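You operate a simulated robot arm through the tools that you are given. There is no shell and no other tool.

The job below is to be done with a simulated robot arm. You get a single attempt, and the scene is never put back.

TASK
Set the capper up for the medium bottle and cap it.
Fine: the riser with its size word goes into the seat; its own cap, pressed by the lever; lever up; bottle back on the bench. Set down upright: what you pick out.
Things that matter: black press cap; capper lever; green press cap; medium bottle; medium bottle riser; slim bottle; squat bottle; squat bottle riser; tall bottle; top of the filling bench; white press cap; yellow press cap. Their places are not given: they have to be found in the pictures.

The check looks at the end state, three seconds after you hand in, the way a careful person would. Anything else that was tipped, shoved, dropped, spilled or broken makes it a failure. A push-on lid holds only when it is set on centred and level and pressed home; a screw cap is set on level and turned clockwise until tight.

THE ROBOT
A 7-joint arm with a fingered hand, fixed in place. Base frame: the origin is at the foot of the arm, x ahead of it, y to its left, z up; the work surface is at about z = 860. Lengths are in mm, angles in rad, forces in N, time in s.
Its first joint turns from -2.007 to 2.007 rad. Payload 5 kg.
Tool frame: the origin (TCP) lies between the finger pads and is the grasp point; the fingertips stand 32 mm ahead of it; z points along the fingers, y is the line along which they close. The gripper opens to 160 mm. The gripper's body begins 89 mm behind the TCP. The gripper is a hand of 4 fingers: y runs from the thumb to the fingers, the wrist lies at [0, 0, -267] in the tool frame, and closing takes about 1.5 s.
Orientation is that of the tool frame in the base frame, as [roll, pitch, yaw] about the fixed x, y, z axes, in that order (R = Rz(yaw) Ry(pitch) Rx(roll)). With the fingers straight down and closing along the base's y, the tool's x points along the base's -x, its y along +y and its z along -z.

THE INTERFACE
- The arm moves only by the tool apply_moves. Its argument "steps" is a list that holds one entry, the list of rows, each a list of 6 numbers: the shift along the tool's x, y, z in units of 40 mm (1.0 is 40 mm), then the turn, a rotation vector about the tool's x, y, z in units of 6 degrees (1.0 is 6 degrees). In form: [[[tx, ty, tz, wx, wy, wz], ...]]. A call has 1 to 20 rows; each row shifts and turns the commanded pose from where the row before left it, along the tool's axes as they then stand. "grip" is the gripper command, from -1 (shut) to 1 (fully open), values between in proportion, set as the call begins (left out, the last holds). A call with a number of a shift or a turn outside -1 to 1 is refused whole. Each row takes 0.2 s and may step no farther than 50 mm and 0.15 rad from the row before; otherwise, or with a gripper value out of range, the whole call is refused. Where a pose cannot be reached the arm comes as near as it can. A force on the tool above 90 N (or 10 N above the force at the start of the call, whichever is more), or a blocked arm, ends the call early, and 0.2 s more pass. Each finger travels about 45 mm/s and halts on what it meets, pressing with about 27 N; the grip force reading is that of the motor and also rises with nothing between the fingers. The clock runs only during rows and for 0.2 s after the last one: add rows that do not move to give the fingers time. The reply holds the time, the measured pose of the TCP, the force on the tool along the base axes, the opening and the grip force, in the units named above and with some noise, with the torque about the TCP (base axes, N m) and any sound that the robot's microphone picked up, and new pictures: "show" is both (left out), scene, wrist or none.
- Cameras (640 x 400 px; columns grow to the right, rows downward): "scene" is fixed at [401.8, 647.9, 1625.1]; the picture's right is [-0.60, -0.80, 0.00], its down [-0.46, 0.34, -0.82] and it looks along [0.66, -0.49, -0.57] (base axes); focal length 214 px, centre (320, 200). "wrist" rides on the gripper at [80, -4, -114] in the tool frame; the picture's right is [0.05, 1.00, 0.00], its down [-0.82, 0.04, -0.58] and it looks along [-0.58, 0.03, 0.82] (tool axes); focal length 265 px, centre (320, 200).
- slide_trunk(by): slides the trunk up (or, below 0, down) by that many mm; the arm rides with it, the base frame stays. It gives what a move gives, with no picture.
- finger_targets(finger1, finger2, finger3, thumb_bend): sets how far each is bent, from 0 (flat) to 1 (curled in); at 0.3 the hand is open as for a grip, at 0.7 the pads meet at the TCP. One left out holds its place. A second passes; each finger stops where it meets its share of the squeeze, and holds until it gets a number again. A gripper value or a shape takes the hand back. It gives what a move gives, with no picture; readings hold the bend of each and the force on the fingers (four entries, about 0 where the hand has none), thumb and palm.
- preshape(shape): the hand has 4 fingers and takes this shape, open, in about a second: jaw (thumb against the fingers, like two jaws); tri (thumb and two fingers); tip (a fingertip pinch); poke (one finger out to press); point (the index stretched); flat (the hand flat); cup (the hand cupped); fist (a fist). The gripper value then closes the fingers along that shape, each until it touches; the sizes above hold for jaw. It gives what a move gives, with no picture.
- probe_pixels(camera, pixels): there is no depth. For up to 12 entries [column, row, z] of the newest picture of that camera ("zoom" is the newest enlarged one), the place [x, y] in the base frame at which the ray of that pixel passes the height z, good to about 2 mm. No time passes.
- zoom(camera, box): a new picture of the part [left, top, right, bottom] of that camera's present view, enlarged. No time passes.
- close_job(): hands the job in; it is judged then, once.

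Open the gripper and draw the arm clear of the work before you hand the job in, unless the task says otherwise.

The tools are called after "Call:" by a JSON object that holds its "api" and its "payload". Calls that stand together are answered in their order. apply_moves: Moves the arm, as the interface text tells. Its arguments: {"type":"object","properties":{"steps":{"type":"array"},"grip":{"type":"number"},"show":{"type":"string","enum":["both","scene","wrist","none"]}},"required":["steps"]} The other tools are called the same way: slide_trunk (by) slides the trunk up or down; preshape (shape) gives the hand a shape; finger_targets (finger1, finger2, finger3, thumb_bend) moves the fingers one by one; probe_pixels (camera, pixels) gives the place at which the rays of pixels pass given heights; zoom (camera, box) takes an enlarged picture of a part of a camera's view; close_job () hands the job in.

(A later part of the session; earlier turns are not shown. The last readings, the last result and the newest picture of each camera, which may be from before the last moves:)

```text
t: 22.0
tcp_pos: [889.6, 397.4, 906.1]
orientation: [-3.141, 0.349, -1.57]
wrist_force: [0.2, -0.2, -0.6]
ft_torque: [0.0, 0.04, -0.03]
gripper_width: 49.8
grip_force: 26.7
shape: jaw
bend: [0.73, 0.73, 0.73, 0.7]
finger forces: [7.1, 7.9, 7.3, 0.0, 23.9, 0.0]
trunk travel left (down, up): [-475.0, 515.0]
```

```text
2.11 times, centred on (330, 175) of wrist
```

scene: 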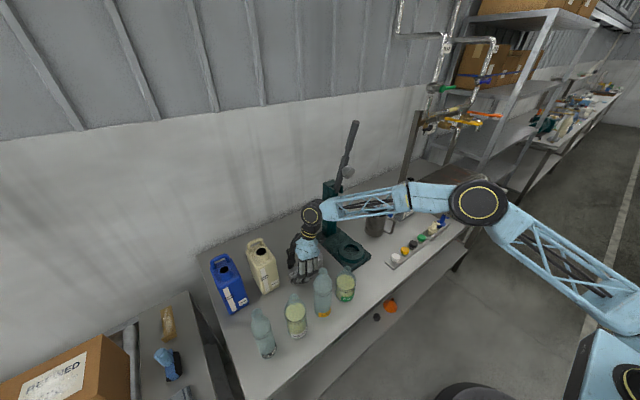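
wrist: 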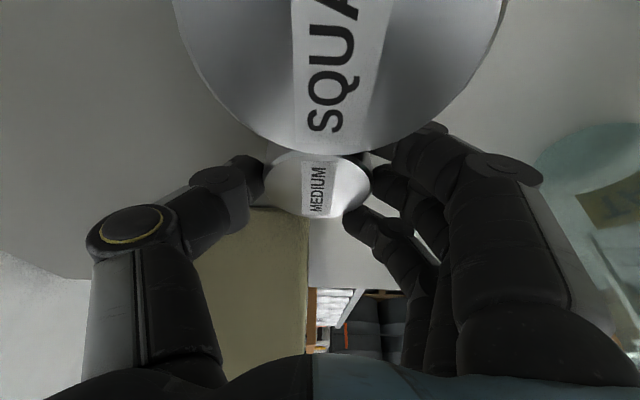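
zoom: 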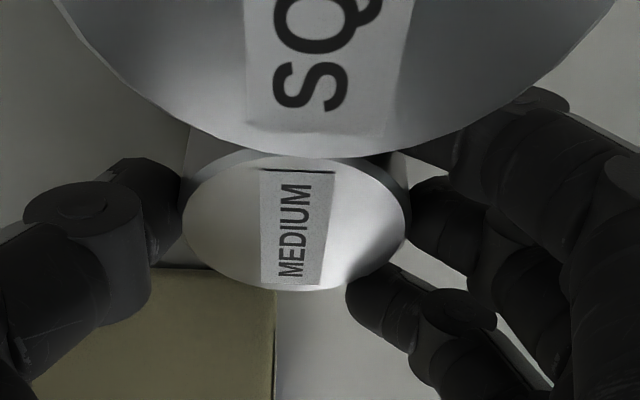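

All three fingers (≈7 N each) and the thumb (24 N) hold the riser. I lift it straight up 120 mm.

Call:
{"api": "apply_moves", "payload": {"steps": [[[-0.17, 0, -0.47, 0, 0, 0], [-0.342, 0, -0.94, 0, 0, 0], [-0.342, 0, -0.94, 0, 0, 0], [-0.17, 0, -0.47, 0, 0, 0], [0, 0, 0, 0, 0, 0], [0, 0, 0, 0, 0, 0]]]}}

Call:
{"api": "zoom", "payload": {"camera": "scene", "box": [270, 190, 340, 270]}}

Call:
{"api": "zoom", "payload": {"camera": "wrist", "box": [180, 80, 480, 270]}}

```text
t: 23.4
tcp_pos: [887.4, 398.8, 1028.4]
orientation: [-3.141, 0.35, -1.571]
wrist_force: [0.3, -0.8, -0.5]
ft_torque: [0.0, 0.03, -0.01]
gripper_width: 49.5
grip_force: 27.2
shape: jaw
bend: [0.73, 0.73, 0.73, 0.7]
finger forces: [7.1, 7.8, 7.4, 0.0, 24.0, 0.0]
trunk travel left (down, up): [-475.0, 515.0]
```

scene: 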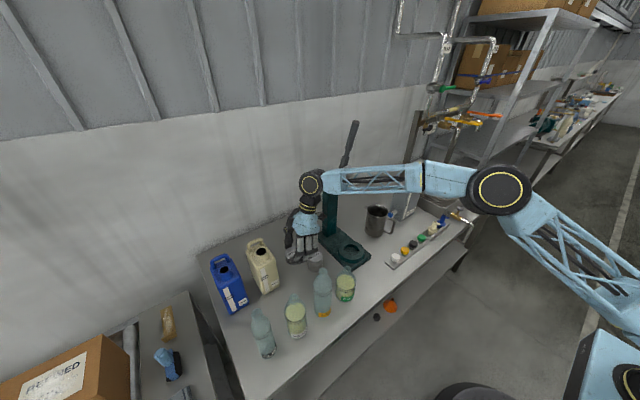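
wrist: 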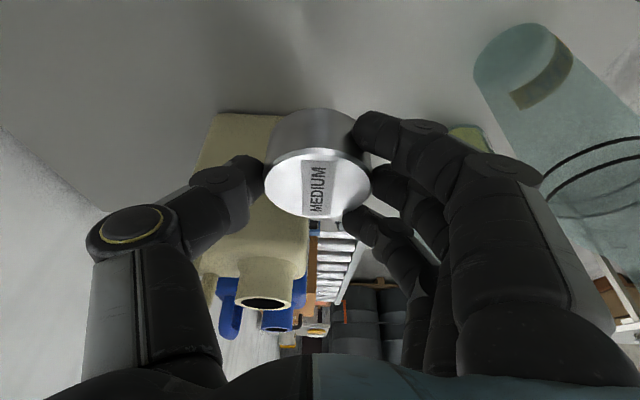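

```text
5.00 times, centred on (305, 230) of scene
```

zoom: 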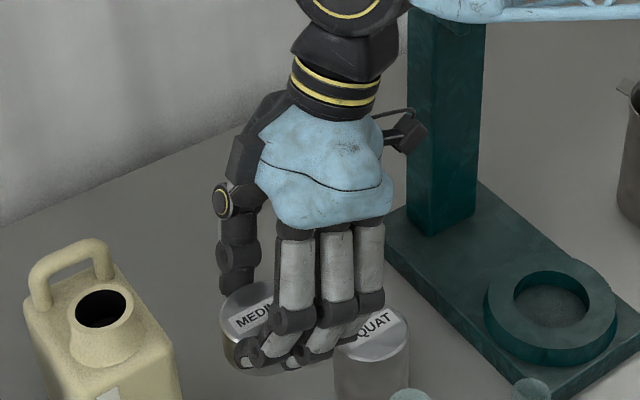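

```text
2.11 times, centred on (330, 175) of wrist
```

zoom: 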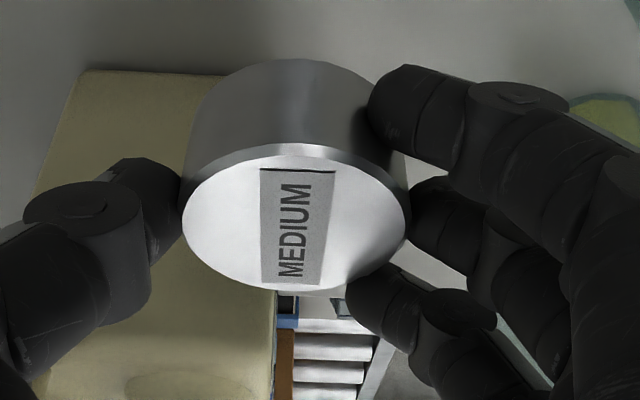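

The riser came up level in the same place in the hand. I probe its top rim now to know its exact offset from the TCP.

Call:
{"api": "probe_pixels", "payload": {"camera": "zoom", "pixels": [[182, 217, 1012], [409, 217, 1012], [296, 143, 1012], [296, 293, 1012], [182, 217, 1012], [409, 217, 1012], [296, 143, 1012], [296, 293, 1012], [296, 218, 1012], [296, 218, 1012]]}}

```text
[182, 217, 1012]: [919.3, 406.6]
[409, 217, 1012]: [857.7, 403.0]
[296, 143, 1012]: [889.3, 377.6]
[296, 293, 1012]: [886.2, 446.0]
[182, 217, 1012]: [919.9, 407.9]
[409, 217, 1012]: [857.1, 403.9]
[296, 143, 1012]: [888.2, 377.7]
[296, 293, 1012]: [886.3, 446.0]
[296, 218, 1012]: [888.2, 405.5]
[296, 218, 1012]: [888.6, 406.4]
```

The riser's centre lies about (+1, +9.5) from the TCP. I raise it, move to a clear spot near (790,270) short of the lever, then turn the hand back to face +x.

Call:
{"api": "apply_moves", "payload": {"steps": [[[-0.342, 0, -0.94, 0, 0, 0], [-0.342, 0, -0.94, 0, 0, 0], [0.757, 0.609, -0.275, 0, 0, 0], [0.757, 0.609, -0.275, 0, 0, 0], [0.757, 0.609, -0.275, 0, 0, 0], [0.757, 0.609, -0.275, 0, 0, 0], [0, 0, 0, 0, 0, 0], [0, 0, 0, 0, 0, 0]]]}}

```text
t: 25.2
tcp_pos: [788.4, 270.7, 1109.7]
orientation: [3.141, 0.35, -1.57]
wrist_force: [-0.2, 0.5, -1.1]
ft_torque: [-0.03, -0.02, -0.03]
gripper_width: 49.4
grip_force: 27.4
shape: jaw
bend: [0.73, 0.73, 0.73, 0.7]
finger forces: [7.3, 7.8, 7.6, 0.0, 24.0, 0.0]
trunk travel left (down, up): [-475.0, 515.0]
```

scene: 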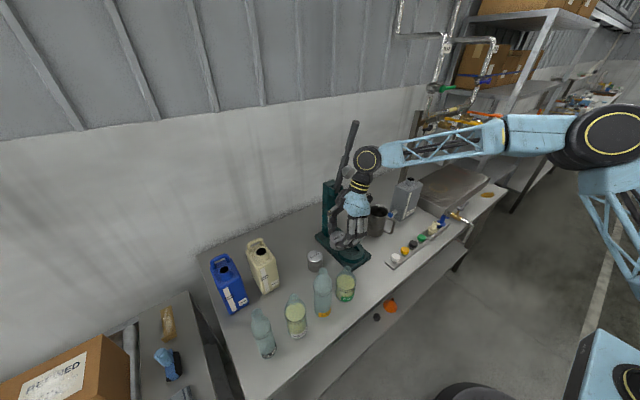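
wrist: 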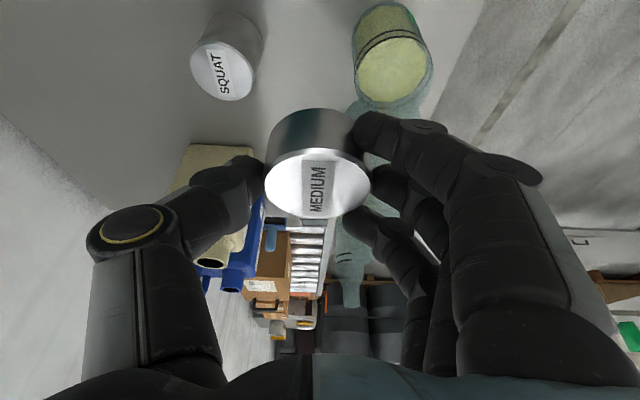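

The hand holds the riser firmly and is clear of the lever. I turn it 90° about the vertical so that it leans back toward the robot.

Call:
{"api": "apply_moves", "payload": {"steps": [[[0, 0, 0, 0.342, 0, 0.94], [0, 0, 0, 0.342, 0, 0.94], [0, 0, 0, 0.342, 0, 0.94], [0, 0, 0, 0.342, 0, 0.94], [0, 0, 0, 0.342, 0, 0.94], [0, 0, 0, 0.342, 0, 0.94], [0, 0, 0, 0.342, 0, 0.94], [0, 0, 0, 0.342, 0, 0.94], [0, 0, 0, 0.342, 0, 0.94], [0, 0, 0, 0.342, 0, 0.94], [0, 0, 0, 0.342, 0, 0.94], [0, 0, 0, 0.342, 0, 0.94], [0, 0, 0, 0.342, 0, 0.94], [0, 0, 0, 0.342, 0, 0.94], [0, 0, 0, 0.342, 0, 0.94], [0, 0, 0, 0, 0, 0], [0, 0, 0, 0, 0, 0]]]}}

```text
t: 28.8
tcp_pos: [791.1, 270.9, 1107.1]
orientation: [-3.141, 0.349, -3.141]
wrist_force: [0.1, 0.0, -1.3]
ft_torque: [0.02, 0.0, -0.03]
gripper_width: 49.5
grip_force: 27.1
shape: jaw
bend: [0.73, 0.73, 0.73, 0.7]
finger forces: [7.6, 7.9, 7.8, 0.1, 23.9, 0.0]
trunk travel left (down, up): [-475.0, 515.0]
```

scene: 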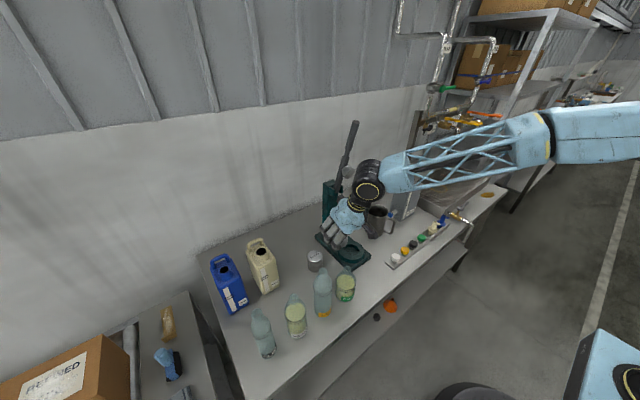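
wrist: 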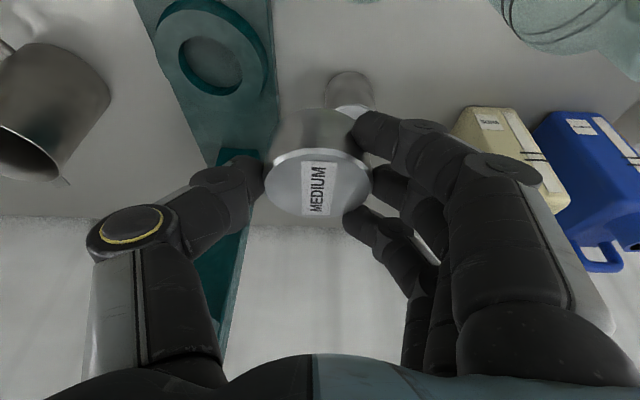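

Now I carry the riser over the seat, stopping about 55 mm above the ring to compare alignment.

Call:
{"api": "apply_moves", "payload": {"steps": [[[-0.33, -0.993, 0.12, 0, 0, 0], [-0.33, -0.993, 0.12, 0, 0, 0], [-0.33, -0.993, 0.12, 0, 0, 0], [0.3, 0, 0.84, 0, 0, 0], [0.3, 0, 0.84, 0, 0, 0], [0.3, 0, 0.84, 0, 0, 0], [0, 0, 0, 0, 0, 0], [0, 0, 0, 0, 0, 0]]]}}

Call:
{"api": "zoom", "payload": {"camera": "wrist", "box": [220, 80, 420, 230]}}

Call:
{"api": "zoom", "payload": {"camera": "scene", "box": [310, 200, 390, 290]}}

```text
t: 30.6
tcp_pos: [836.9, 150.3, 1001.8]
orientation: [3.141, 0.348, -3.141]
wrist_force: [0.0, 0.6, -1.6]
ft_torque: [0.03, 0.01, 0.02]
gripper_width: 49.6
grip_force: 26.7
shape: jaw
bend: [0.73, 0.73, 0.73, 0.7]
finger forces: [7.5, 8.1, 8.2, 0.0, 23.9, 0.0]
trunk travel left (down, up): [-475.0, 515.0]
```

scene: 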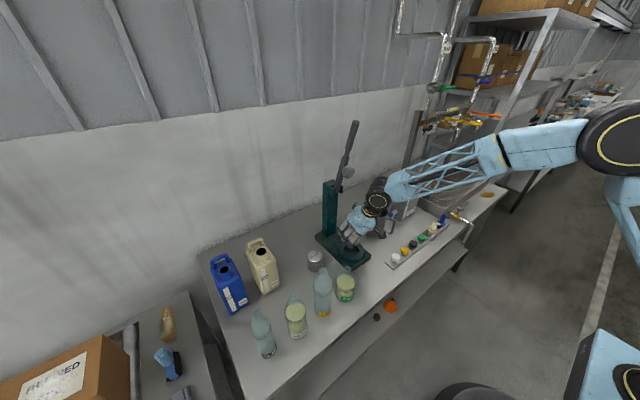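
wrist: 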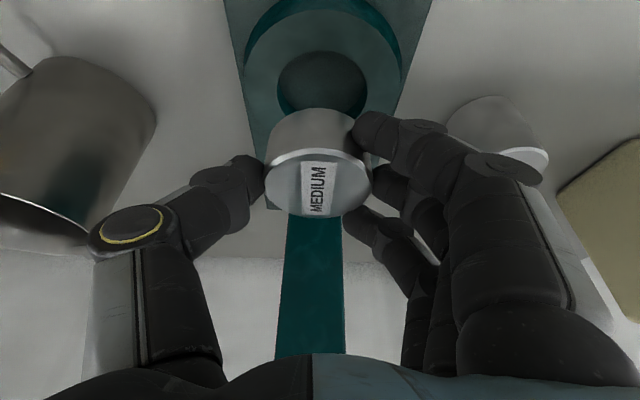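

```text
2.67 times, centred on (320, 155) of wrist
```

zoom: 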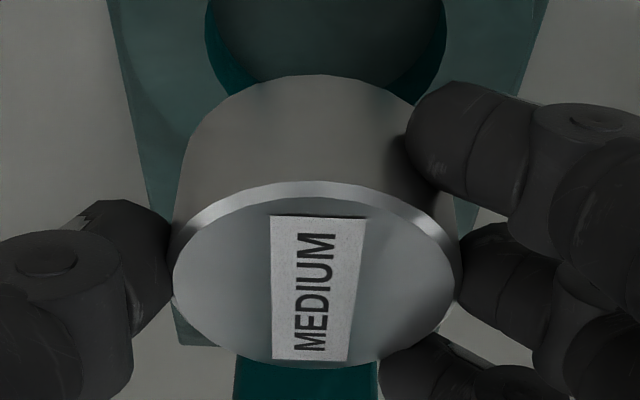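

```text
4.44 times, centred on (350, 245) of scene
```

zoom: 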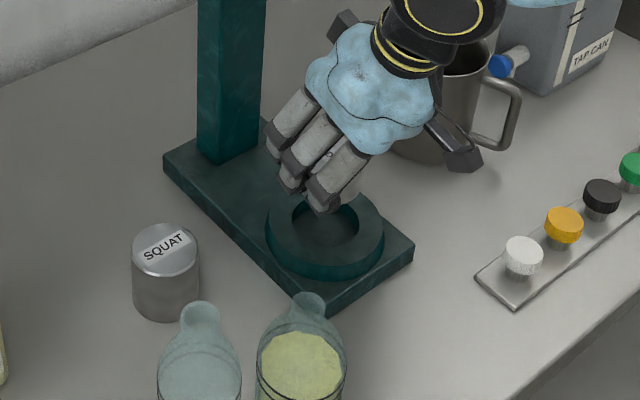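

I probe the held riser (bottom near edge, sides) and the ring hole in this same picture so their offset can be compared directly.

Call:
{"api": "probe_pixels", "payload": {"camera": "zoom", "pixels": [[350, 245, 900]]}}

Call:
{"api": "probe_pixels", "payload": {"camera": "wrist", "pixels": [[318.1, 108.1, 955.8], [264.5, 181, 985.8], [372.5, 181, 985.8], [318, 148, 985.8], [318, 217.5, 985.8], [318.1, 108.1, 955.8], [264.5, 181, 985.8], [372.5, 181, 985.8]]}}

Call:
{"api": "zoom", "payload": {"camera": "wrist", "box": [220, 20, 420, 120]}}

```text
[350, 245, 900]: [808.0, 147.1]
```

```text
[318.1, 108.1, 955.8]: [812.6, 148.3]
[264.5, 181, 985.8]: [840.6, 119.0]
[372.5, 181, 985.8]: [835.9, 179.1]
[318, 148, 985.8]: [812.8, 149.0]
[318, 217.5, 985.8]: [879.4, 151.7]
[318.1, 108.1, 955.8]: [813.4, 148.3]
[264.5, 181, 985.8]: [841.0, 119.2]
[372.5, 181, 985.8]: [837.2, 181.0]
```

```text
3.20 times, centred on (320, 70) of wrist
```

zoom: 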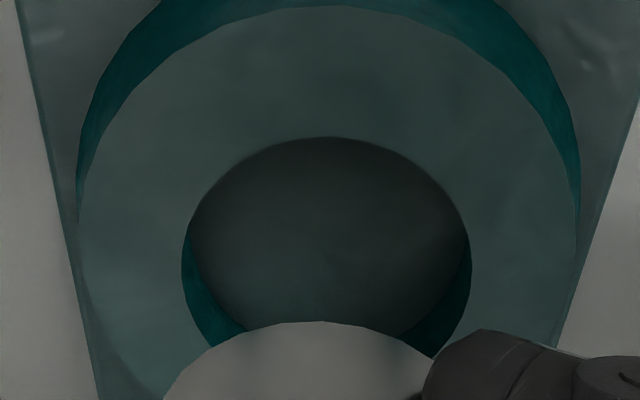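

I probe the hole's near and side edges in this zoom at rim height.

Call:
{"api": "probe_pixels", "payload": {"camera": "zoom", "pixels": [[325, 136, 901], [181, 262, 901], [471, 257, 901], [325, 136, 901], [181, 262, 901], [471, 257, 901], [327, 7, 901], [78, 215, 901], [580, 215, 901], [327, 7, 901]]}}

```text
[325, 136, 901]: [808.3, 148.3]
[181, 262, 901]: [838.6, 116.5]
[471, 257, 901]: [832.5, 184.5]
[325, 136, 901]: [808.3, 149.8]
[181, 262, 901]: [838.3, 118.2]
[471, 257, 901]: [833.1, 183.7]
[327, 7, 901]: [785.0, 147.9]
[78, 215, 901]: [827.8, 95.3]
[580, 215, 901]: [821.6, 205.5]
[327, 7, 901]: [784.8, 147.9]
```

The hole's centre reads (841.7,150.7) and the riser's (844.3,149.6), so I shift −2 mm in x, +1 mm in y and go down to just above the rim.

Call:
{"api": "apply_moves", "payload": {"steps": [[[0.26, 0.025, 0.57, 0, 0, 0], [0.215, 0, 0.588, 0, 0, 0], [0, 0, 0, 0, 0, 0], [0, 0, 0, 0, 0, 0]]]}}

Call:
{"api": "zoom", "payload": {"camera": "wrist", "box": [220, 60, 420, 230]}}

Call:
{"api": "zoom", "payload": {"camera": "scene", "box": [320, 225, 380, 285]}}

```text
t: 31.6
tcp_pos: [830.9, 151.1, 951.3]
orientation: [3.141, 0.348, 3.14]
wrist_force: [0.8, 0.3, -1.9]
ft_torque: [-0.03, 0.01, -0.04]
gripper_width: 49.5
grip_force: 26.8
shape: jaw
bend: [0.73, 0.73, 0.73, 0.7]
finger forces: [7.6, 8.0, 8.3, 0.0, 23.7, 0.0]
trunk travel left (down, up): [-475.0, 515.0]
```

scene: 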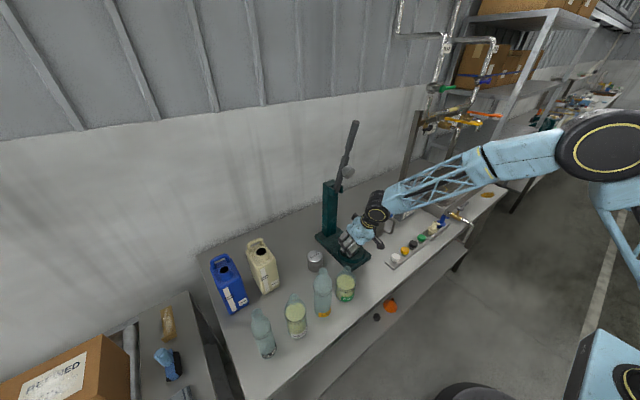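
wrist: 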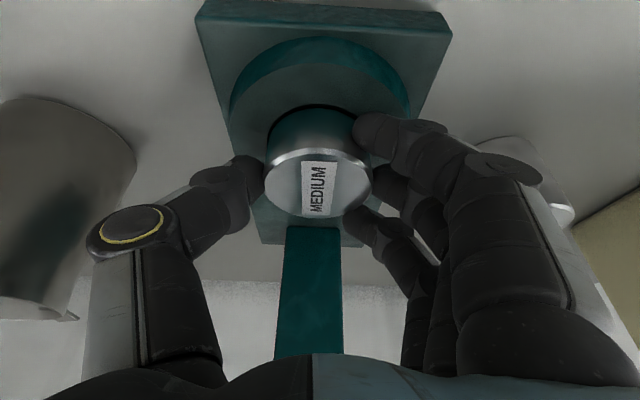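

```text
2.35 times, centred on (320, 145) of wrist
```

zoom: 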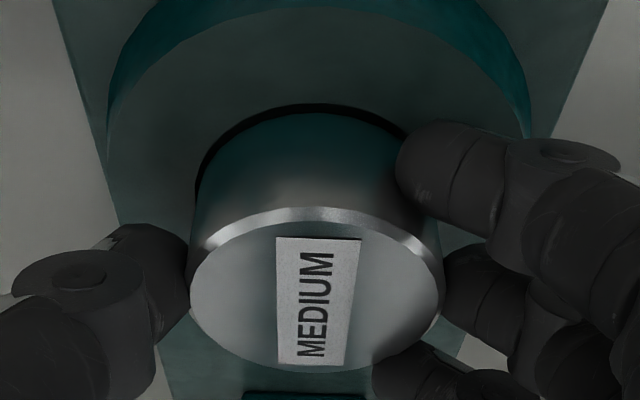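

```text
6.67 times, centred on (350, 255) of scene
```

zoom: 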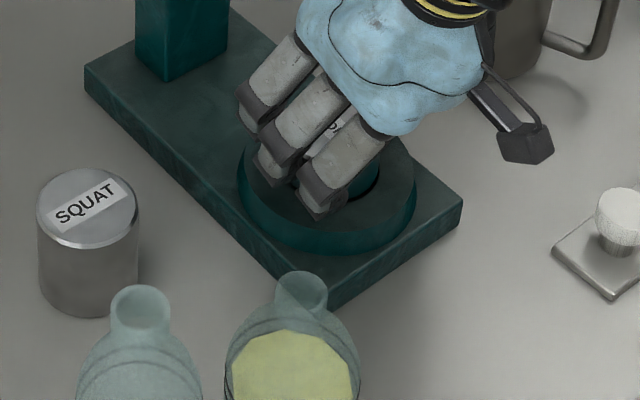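

The riser's lower edge is now just above the hole with a thin dark gap visible at the near side. I probe both edges once more.

Call:
{"api": "zoom", "payload": {"camera": "wrist", "box": [255, 95, 365, 165]}}

```text
5.71 times, centred on (310, 130) of wrist
```

zoom: 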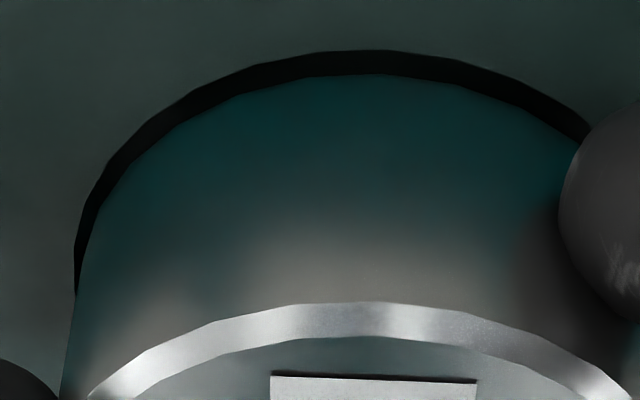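

I probe hole edge and riser edge at the apex and the sides of this enlarged gap.

Call:
{"api": "probe_pixels", "payload": {"camera": "zoom", "pixels": [[370, 50, 901], [370, 74, 905], [370, 50, 901], [370, 74, 905], [118, 130, 901], [590, 130, 901], [150, 140, 905], [572, 140, 905], [118, 130, 901], [590, 130, 901], [150, 140, 905], [572, 140, 905]]}}

```text
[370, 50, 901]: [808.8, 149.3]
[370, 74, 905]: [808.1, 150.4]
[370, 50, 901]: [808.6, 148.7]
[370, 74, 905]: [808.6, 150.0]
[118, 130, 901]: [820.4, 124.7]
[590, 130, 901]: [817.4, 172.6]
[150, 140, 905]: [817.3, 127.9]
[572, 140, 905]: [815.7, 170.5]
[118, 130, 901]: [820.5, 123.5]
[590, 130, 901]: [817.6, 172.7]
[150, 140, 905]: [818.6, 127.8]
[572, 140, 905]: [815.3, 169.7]
```

The riser's near edge coincides with the hole's near edge, so it needs about +2 mm in x. I apply that and lower 8 mm slowly, watching force.

Call:
{"api": "apply_moves", "payload": {"steps": [[[-0.047, -0.012, 0.017, 0, 0, 0], [0.034, 0, 0.094, 0, 0, 0], [0.034, 0, 0.094, 0, 0, 0], [0, 0, 0, 0, 0, 0]]]}}

Call:
{"api": "zoom", "payload": {"camera": "wrist", "box": [255, 95, 365, 165]}}

```text
t: 32.6
tcp_pos: [834.3, 152.8, 946.5]
orientation: [3.14, 0.353, 3.14]
wrist_force: [-3.6, 2.6, 33.9]
ft_torque: [0.82, 0.73, -0.27]
gripper_width: 51.0
grip_force: 27.6
shape: jaw
bend: [0.75, 0.74, 0.73, 0.7]
finger forces: [48.1, 8.4, 8.7, 0.0, 29.8, 0.0]
trunk travel left (down, up): [-475.0, 515.0]
```

scene: 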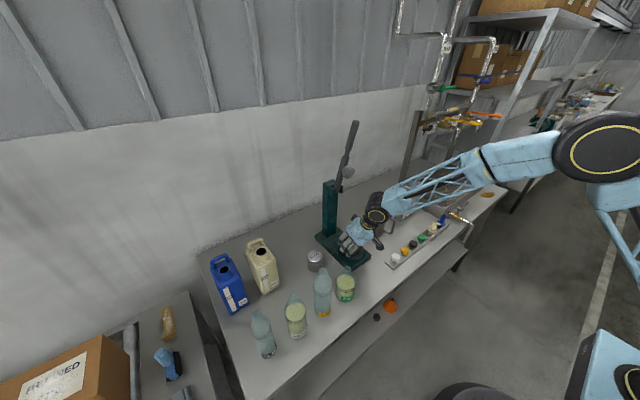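
wrist: 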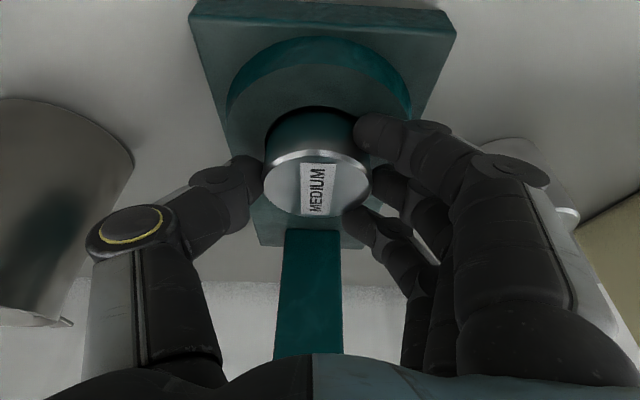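

```text
5.71 times, centred on (310, 130) of wrist
```

zoom: 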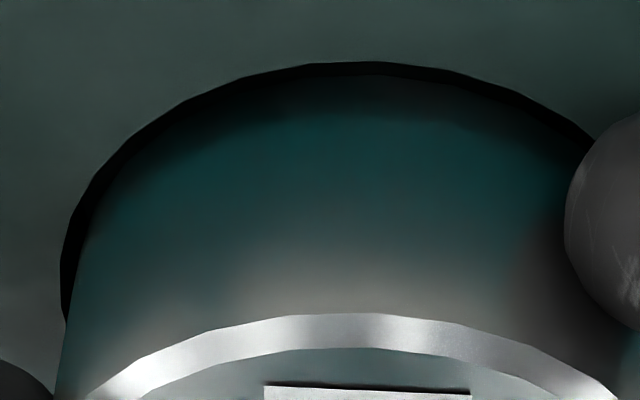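

Finger 1 (48 N) is touching the ring's rim; it's the lowest finger because of the lean. I raise 3 mm and open only finger 1, keeping fingers 2, 3 and the thumb on the riser.

Call:
{"api": "apply_moves", "payload": {"steps": [[[-0.034, 0, -0.094, 0, 0, 0], [0, 0, 0, 0, 0, 0]]], "show": "none"}}

Call:
{"api": "finger_targets", "payload": {"finger1": 0.5}}

Call:
{"api": "zoom", "payload": {"camera": "wrist", "box": [220, 60, 420, 230]}}

Call:
{"api": "zoom", "payload": {"camera": "scene", "box": [320, 225, 380, 285]}}

```text
t: 33.2
tcp_pos: [834.0, 151.6, 946.7]
orientation: [3.14, 0.351, -3.141]
wrist_force: [6.0, 3.6, 21.3]
ft_torque: [0.73, 0.34, -0.25]
gripper_width: 50.6
grip_force: 27.3
shape: jaw
bend: [0.75, 0.73, 0.73, 0.7]
finger forces: [32.5, 9.0, 10.1, 0.0, 25.5, 0.0]
trunk travel left (down, up): [-475.0, 515.0]
```

```text
t: 34.2
tcp_pos: [833.2, 149.9, 946.1]
orientation: [-3.14, 0.349, 3.141]
wrist_force: [3.5, -2.4, 17.9]
ft_torque: [0.4, 0.3, -0.03]
gripper_width: 59.8
grip_force: 34.4
shape: fingers
bend: [0.75, 0.73, 0.73, 0.7]
finger forces: [24.0, 9.8, 11.2, 0.1, 23.9, 0.1]
trunk travel left (down, up): [-475.0, 515.0]
```

```text
2.35 times, centred on (320, 145) of wrist
```

zoom: 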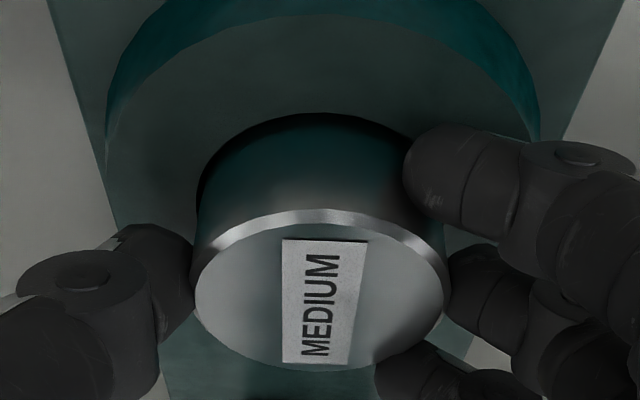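

```text
6.67 times, centred on (350, 255) of scene
```

zoom: 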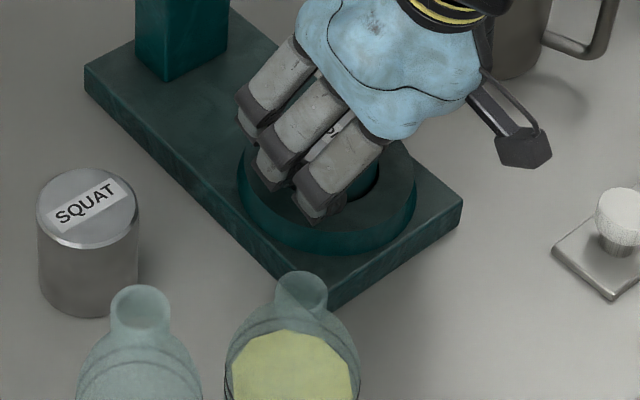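

Finger 1 stayed because it is still loaded on the rim (24 N). I raise 7 mm more to unload it and command finger 1 open again.

Call:
{"api": "apply_moves", "payload": {"steps": [[[-0.06, 0, -0.165, 0, 0, 0], [0, 0, 0, 0, 0, 0]]], "show": "none"}}

Call:
{"api": "finger_targets", "payload": {"finger1": 0.4}}

Call:
{"api": "zoom", "payload": {"camera": "wrist", "box": [220, 60, 420, 230]}}

```text
t: 34.8
tcp_pos: [833.2, 150.6, 953.1]
orientation: [3.141, 0.349, -3.141]
wrist_force: [-0.7, -3.0, 8.1]
ft_torque: [0.21, 0.24, 0.1]
gripper_width: 68.2
grip_force: 26.8
shape: fingers
bend: [0.61, 0.73, 0.72, 0.7]
finger forces: [9.7, 10.8, 11.7, 0.0, 22.2, 0.0]
trunk travel left (down, up): [-475.0, 515.0]
```

```text
t: 35.8
tcp_pos: [835.1, 151.4, 954.3]
orientation: [-3.141, 0.347, -3.141]
wrist_force: [-0.7, 0.3, -1.6]
ft_torque: [0.01, 0.02, 0.03]
gripper_width: 99.3
grip_force: 22.4
shape: fingers
bend: [0.4, 0.73, 0.72, 0.7]
finger forces: [0.0, 10.8, 11.7, 0.1, 22.2, 0.1]
trunk travel left (down, up): [-475.0, 515.0]
```

```text
2.35 times, centred on (320, 145) of wrist
```

zoom: 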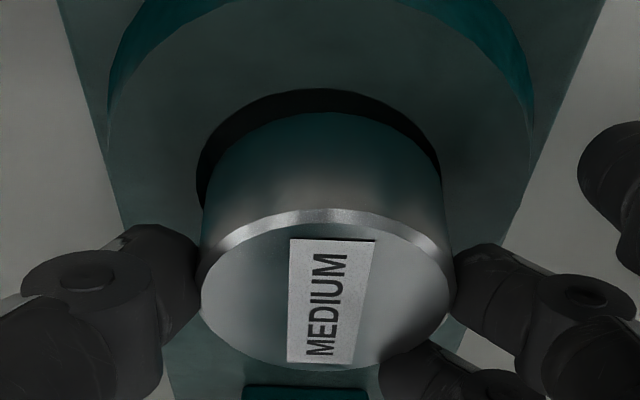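

Finger 1 is clear and the other fingers still hold. I enlarge and probe the gap again.

Call:
{"api": "zoom", "payload": {"camera": "wrist", "box": [270, 85, 380, 160]}}

```text
5.33 times, centred on (325, 122) of wrist
```

zoom: 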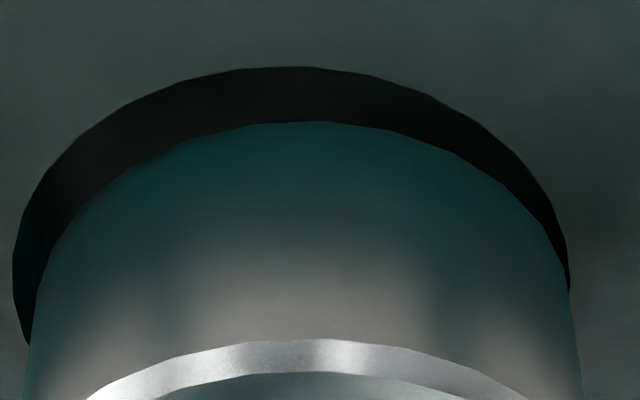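

I probe the two apex points to get the remaining x offset.

Call:
{"api": "probe_pixels", "payload": {"camera": "zoom", "pixels": [[295, 67, 901], [300, 121, 908], [295, 67, 901], [300, 121, 908], [12, 255, 901], [570, 270, 901], [35, 300, 908], [571, 300, 908], [12, 255, 901], [570, 270, 901], [35, 300, 908], [571, 300, 908]]}}

```text
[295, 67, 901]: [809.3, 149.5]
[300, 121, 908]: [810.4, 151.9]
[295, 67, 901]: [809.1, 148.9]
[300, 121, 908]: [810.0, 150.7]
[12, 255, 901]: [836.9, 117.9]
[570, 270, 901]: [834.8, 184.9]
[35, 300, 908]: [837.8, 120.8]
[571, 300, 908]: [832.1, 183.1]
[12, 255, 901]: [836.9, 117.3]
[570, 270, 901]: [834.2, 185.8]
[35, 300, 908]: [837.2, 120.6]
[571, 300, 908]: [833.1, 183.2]
```

The riser is off by about (−0.9, +0.6) mm. I correct that and lower 10 mm.

Call:
{"api": "apply_moves", "payload": {"steps": [[[-0.019, -0.017, 0.007, 0, 0, 0], [0.043, 0, 0.1175, 0, 0, 0], [0.043, 0, 0.1175, 0, 0, 0], [0, 0, 0, 0, 0, 0]]]}}

Call:
{"api": "zoom", "payload": {"camera": "wrist", "box": [270, 85, 380, 160]}}

```text
t: 36.8
tcp_pos: [833.8, 150.8, 947.1]
orientation: [3.138, 0.352, 3.14]
wrist_force: [-5.0, -4.9, 30.1]
ft_torque: [0.23, -0.46, -0.17]
gripper_width: 99.9
grip_force: 28.0
shape: fingers
bend: [0.4, 0.74, 0.74, 0.71]
finger forces: [0.0, 12.5, 14.2, 0.0, 29.1, 0.1]
trunk travel left (down, up): [-475.0, 515.0]
```

scene: 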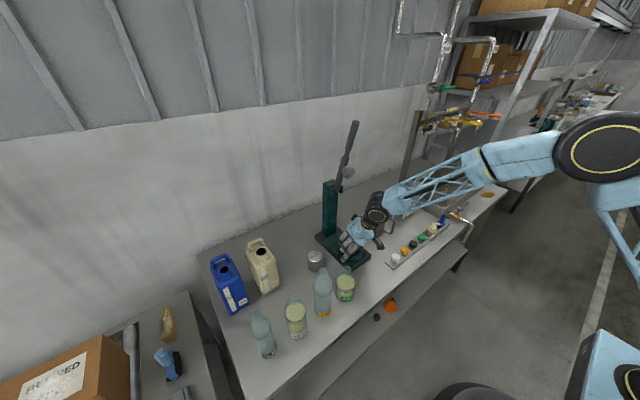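
wrist: 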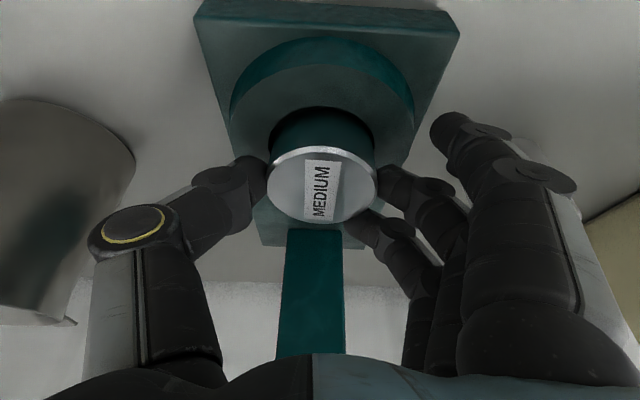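

```text
5.33 times, centred on (325, 122) of wrist
```

zoom: 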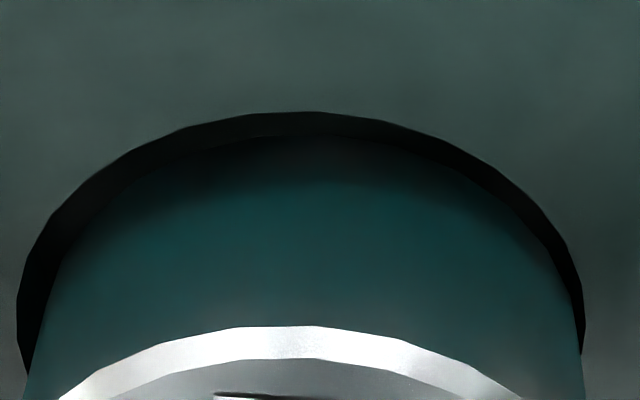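

A 30 N contact at the far/left side of the rim (torque puts it at +x,+y) while the near gap is wide, so the riser must go a bit −x and −y. I ease up 2 mm, shift and lower again.

Call:
{"api": "apply_moves", "payload": {"steps": [[[-0.026, 0, -0.07, 0, 0, 0], [0.03, -0.025, -0.01, 0, 0, 0], [0.026, 0, 0.07, 0, 0, 0], [0, 0, 0, 0, 0, 0]]]}}

Call:
{"api": "zoom", "payload": {"camera": "wrist", "box": [270, 85, 380, 160]}}

```text
t: 37.8
tcp_pos: [834.4, 148.1, 945.7]
orientation: [3.14, 0.349, -3.141]
wrist_force: [-1.9, -4.1, 26.8]
ft_torque: [0.47, -0.52, -0.15]
gripper_width: 100.0
grip_force: 28.6
shape: fingers
bend: [0.4, 0.74, 0.74, 0.71]
finger forces: [0.0, 13.2, 16.0, 0.0, 28.2, 0.0]
trunk travel left (down, up): [-475.0, 515.0]
```

scene: 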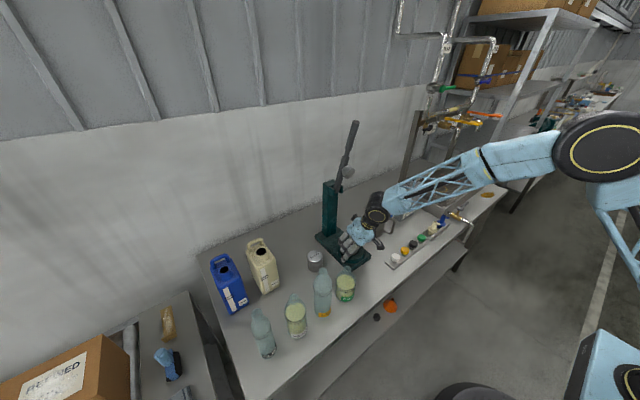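
wrist: 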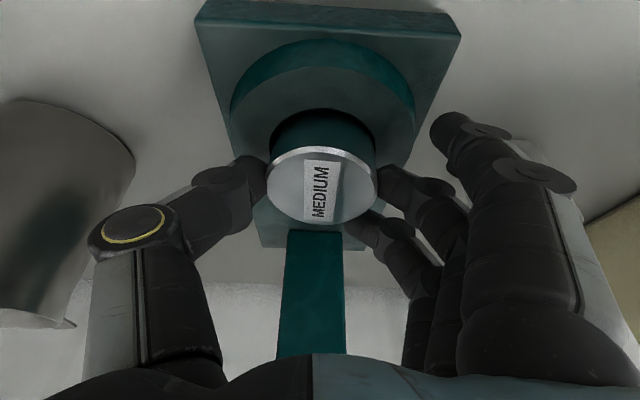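

```text
5.33 times, centred on (325, 122) of wrist
```

zoom: 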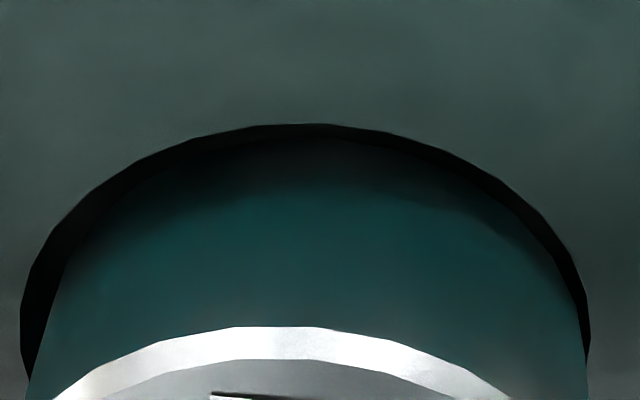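

Contact is still at the +x,+y side and the left gap is wider than the right. I ease up, shift another −1.3 mm in y and −0.8 mm in x, and lower again.

Call:
{"api": "apply_moves", "payload": {"steps": [[[-0.017, 0, -0.047, 0, 0, 0], [0.019, -0.033, -0.007, 0, 0, 0], [0.026, 0, 0.07, 0, 0, 0], [0, 0, 0, 0, 0, 0]]]}}

Call:
{"api": "zoom", "payload": {"camera": "wrist", "box": [270, 85, 380, 160]}}

Call:
{"api": "zoom", "payload": {"camera": "scene", "box": [320, 225, 380, 285]}}

```text
t: 38.8
tcp_pos: [831.8, 149.3, 944.2]
orientation: [3.138, 0.351, -3.14]
wrist_force: [1.0, -0.3, 22.8]
ft_torque: [0.71, -0.54, -0.06]
gripper_width: 100.0
grip_force: 28.3
shape: fingers
bend: [0.4, 0.74, 0.74, 0.71]
finger forces: [0.1, 13.4, 17.0, 0.0, 26.2, 0.1]
trunk travel left (down, up): [-475.0, 515.0]
```

scene: 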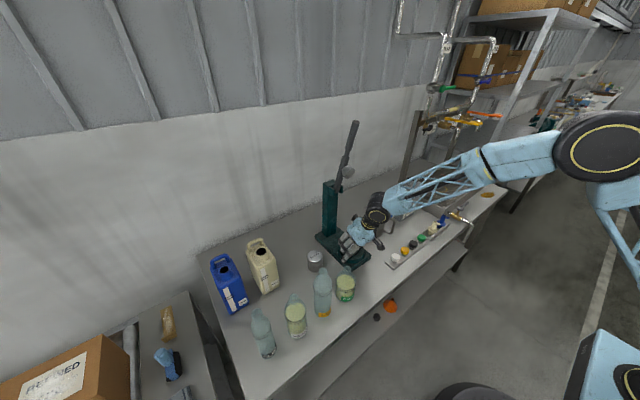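
wrist: 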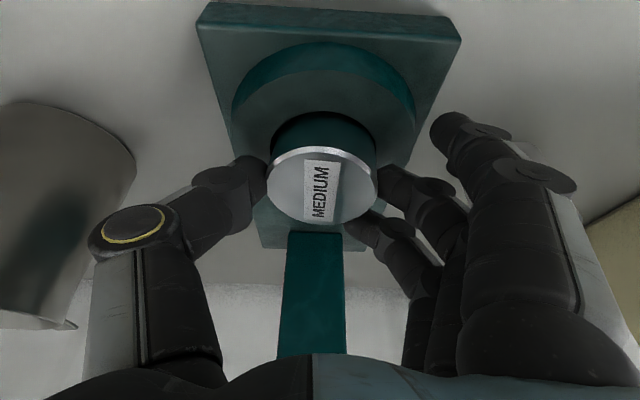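

```text
5.33 times, centred on (325, 122) of wrist
```

zoom: 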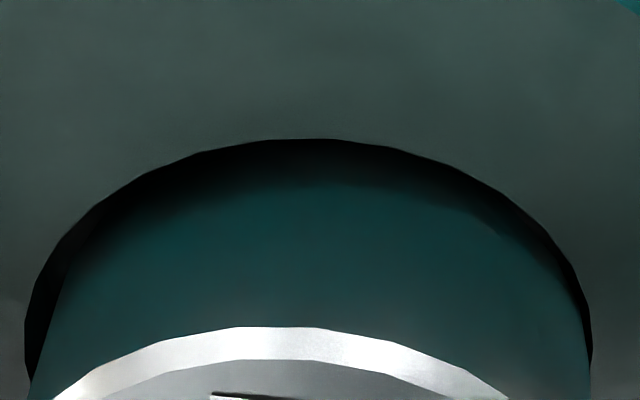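

```text
6.67 times, centred on (350, 255) of scene
```

zoom: 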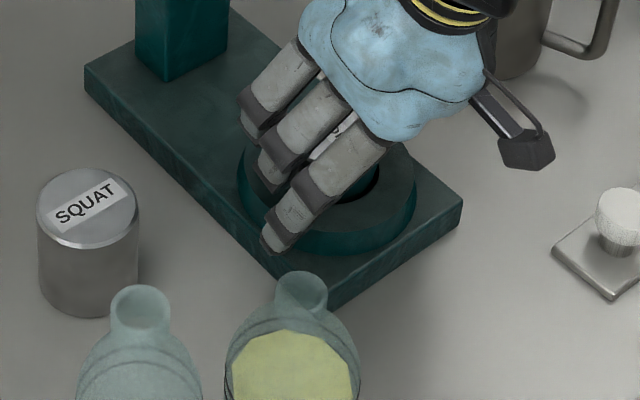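

Lateral forces are now nil and the riser looks centred sideways; the vertical contact at y+31 matches fingertips 2–3 resting on the ring. I check the riser's top face position and tilt before releasing.

Call:
{"api": "zoom", "payload": {"camera": "wrist", "box": [250, 100, 400, 235]}}

```text
2.96 times, centred on (325, 168) of wrist
```

zoom: 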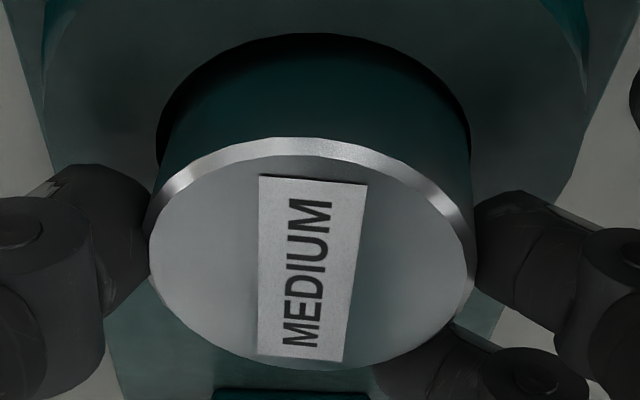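

I probe the riser's top rim at its expected height of 928.

Call:
{"api": "probe_pixels", "payload": {"camera": "zoom", "pixels": [[312, 138, 928], [312, 370, 928], [147, 245, 928], [478, 255, 928], [312, 138, 928], [312, 370, 928], [147, 245, 928], [478, 255, 928], [314, 33, 901], [157, 135, 901], [470, 140, 901]]}}

```text
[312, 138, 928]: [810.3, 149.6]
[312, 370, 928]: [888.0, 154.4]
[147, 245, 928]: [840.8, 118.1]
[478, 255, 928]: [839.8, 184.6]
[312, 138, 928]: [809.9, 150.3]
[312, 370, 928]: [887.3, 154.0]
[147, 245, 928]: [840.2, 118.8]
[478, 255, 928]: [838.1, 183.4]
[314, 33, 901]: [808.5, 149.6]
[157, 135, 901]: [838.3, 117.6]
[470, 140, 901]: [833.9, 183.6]
```

The probes show the riser pitched about 9°, its near edge in the hole and its far edge resting on the far rim, i.e. too far in +x. I ease up, shift −3.5 mm in x and lower again.

Call:
{"api": "apply_moves", "payload": {"steps": [[[-0.026, 0, -0.07, 0, 0, 0], [0.082, 0, -0.03, 0, 0, 0], [0.034, 0, 0.094, 0, 0, 0], [0, 0, 0, 0, 0, 0]]]}}

Call:
{"api": "zoom", "payload": {"camera": "wrist", "box": [250, 100, 400, 235]}}

```text
t: 39.8
tcp_pos: [829.5, 147.4, 940.1]
orientation: [3.141, 0.348, 3.14]
wrist_force: [6.8, -1.7, 0.0]
ft_torque: [-0.09, -0.15, -0.04]
gripper_width: 98.4
grip_force: 23.2
shape: fingers
bend: [0.4, 0.73, 0.73, 0.71]
finger forces: [0.0, 10.0, 14.1, 0.1, 22.9, 0.0]
trunk travel left (down, up): [-475.0, 515.0]
```

scene: 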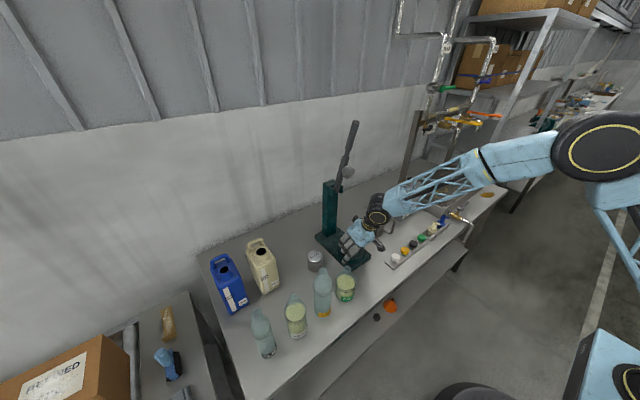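
wrist: 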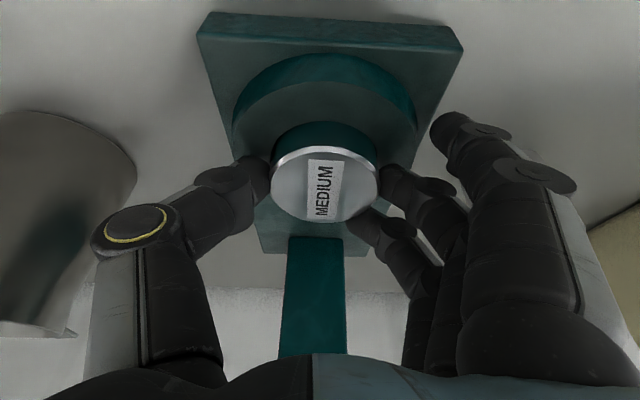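

```text
2.96 times, centred on (325, 168) of wrist
```

zoom: 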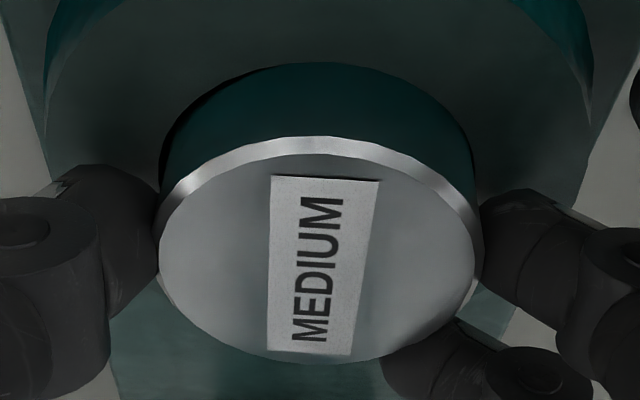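

The vertical force vanished at z=940: the riser has dropped into the hole. I ease +1 mm in x and lower another 6 mm.

Call:
{"api": "apply_moves", "payload": {"steps": [[[-0.023, 0.015, 0.009, 0, 0, 0], [0.026, 0, 0.07, 0, 0, 0], [0.026, 0, 0.07, 0, 0, 0], [0, 0, 0, 0, 0, 0]]]}}

Call:
{"api": "zoom", "payload": {"camera": "wrist", "box": [250, 100, 400, 235]}}

```text
t: 40.8
tcp_pos: [830.9, 148.1, 938.0]
orientation: [3.141, 0.353, -3.141]
wrist_force: [3.0, -5.2, 22.5]
ft_torque: [-0.18, -0.14, -0.02]
gripper_width: 98.5
grip_force: 33.8
shape: fingers
bend: [0.4, 0.73, 0.73, 0.71]
finger forces: [0.1, 20.8, 12.4, 0.0, 36.8, 0.0]
trunk travel left (down, up): [-475.0, 515.0]
```

scene: 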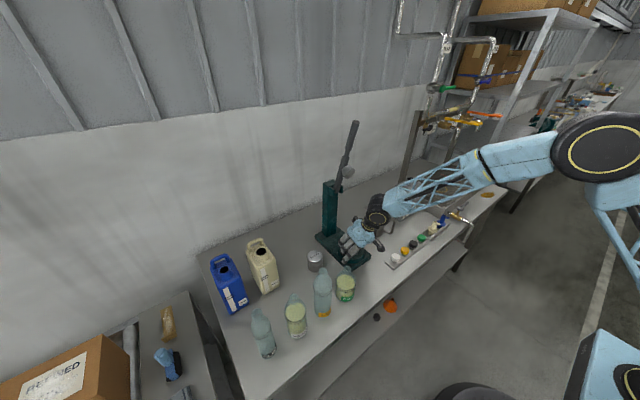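
wrist: 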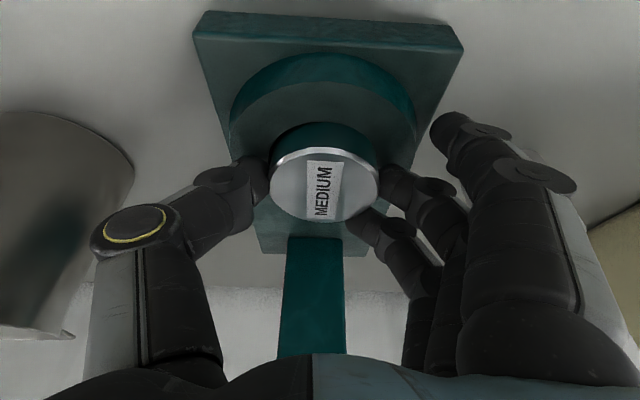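

```text
2.96 times, centred on (325, 168) of wrist
```

zoom: 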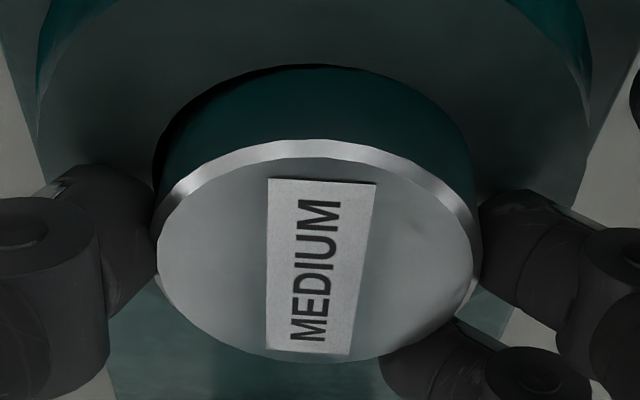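

Thumb (37 N) and finger 2 (21 N) tips are now resting on the ring, so the riser is roughly 10 mm into the hole. I ease up 2 mm and open the hand to let it settle.

Call:
{"api": "apply_moves", "payload": {"steps": [[[-0.017, 0, -0.047, 0, 0, 0], [0, 0, 0, 0, 0, 0]]], "show": "none"}}

Call:
{"api": "apply_moves", "payload": {"steps": [[[0, 0, 0, 0, 0, 0], [0, 0, 0, 0, 0, 0], [0, 0, 0, 0, 0, 0], [0, 0, 0, 0, 0, 0], [0, 0, 0, 0, 0, 0], [0, 0, 0, 0, 0, 0]]], "grip": 0.3}}

Call:
{"api": "zoom", "payload": {"camera": "wrist", "box": [250, 100, 400, 235]}}

```text
t: 41.4
tcp_pos: [830.1, 149.4, 938.6]
orientation: [3.141, 0.349, -3.141]
wrist_force: [8.8, -3.3, 13.5]
ft_torque: [0.16, -0.3, -0.08]
gripper_width: 98.9
grip_force: 30.9
shape: fingers
bend: [0.4, 0.73, 0.73, 0.71]
finger forces: [0.0, 19.2, 13.3, 0.0, 28.9, 0.0]
trunk travel left (down, up): [-475.0, 515.0]
```

```text
t: 42.8
tcp_pos: [829.6, 150.2, 938.2]
orientation: [-3.14, 0.349, -3.141]
wrist_force: [-0.1, -0.2, 0.1]
ft_torque: [0.01, -0.01, 0.0]
gripper_width: 103.4
grip_force: 0.0
shape: jaw
bend: [0.7, 0.7, 0.7, 0.67]
finger forces: [0.0, 0.1, 0.0, 0.0, 0.1, 0.0]
trunk travel left (down, up): [-475.0, 515.0]
```

scene: 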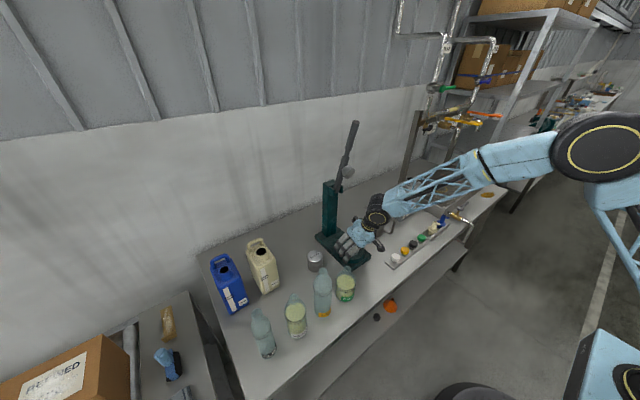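
wrist: 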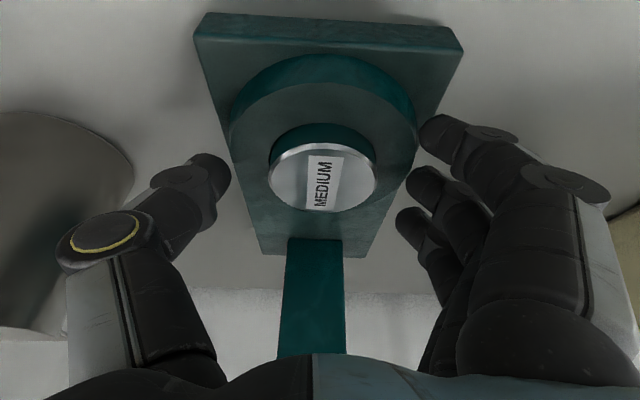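

```text
2.96 times, centred on (325, 168) of wrist
```

zoom: 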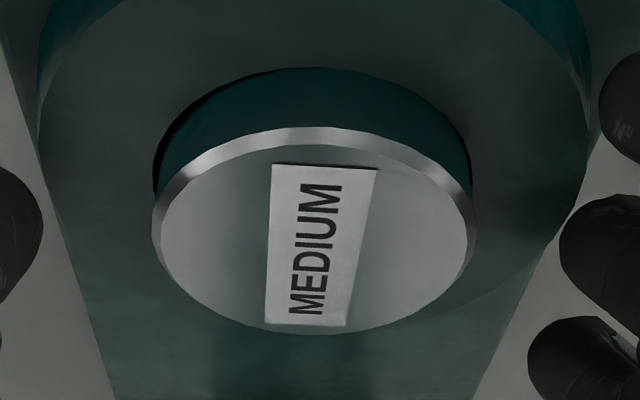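

The riser settled lower. I probe its top edges at z≈911 to see whether it is level and fully seated.

Call:
{"api": "probe_pixels", "payload": {"camera": "zoom", "pixels": [[312, 128, 911], [312, 335, 911], [152, 225, 911], [475, 228, 911], [312, 128, 911], [312, 335, 911], [152, 225, 911], [475, 228, 911], [312, 128, 920], [312, 335, 920], [312, 67, 901]]}}

Call:
{"api": "zoom", "payload": {"camera": "scene", "box": [320, 225, 380, 285]}}

```text
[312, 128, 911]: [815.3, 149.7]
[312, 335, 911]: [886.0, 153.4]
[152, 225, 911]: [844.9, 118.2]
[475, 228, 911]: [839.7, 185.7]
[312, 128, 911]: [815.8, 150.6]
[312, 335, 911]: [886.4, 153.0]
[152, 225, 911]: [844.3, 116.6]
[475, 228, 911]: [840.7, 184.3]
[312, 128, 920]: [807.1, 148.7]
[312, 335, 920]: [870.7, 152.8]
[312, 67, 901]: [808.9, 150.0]
```

```text
6.67 times, centred on (350, 255) of scene
```

zoom: 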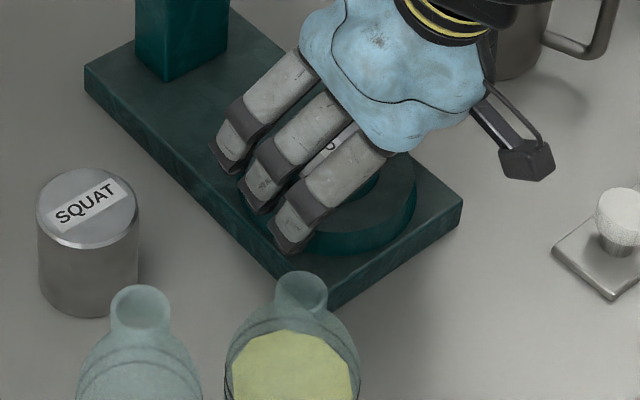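

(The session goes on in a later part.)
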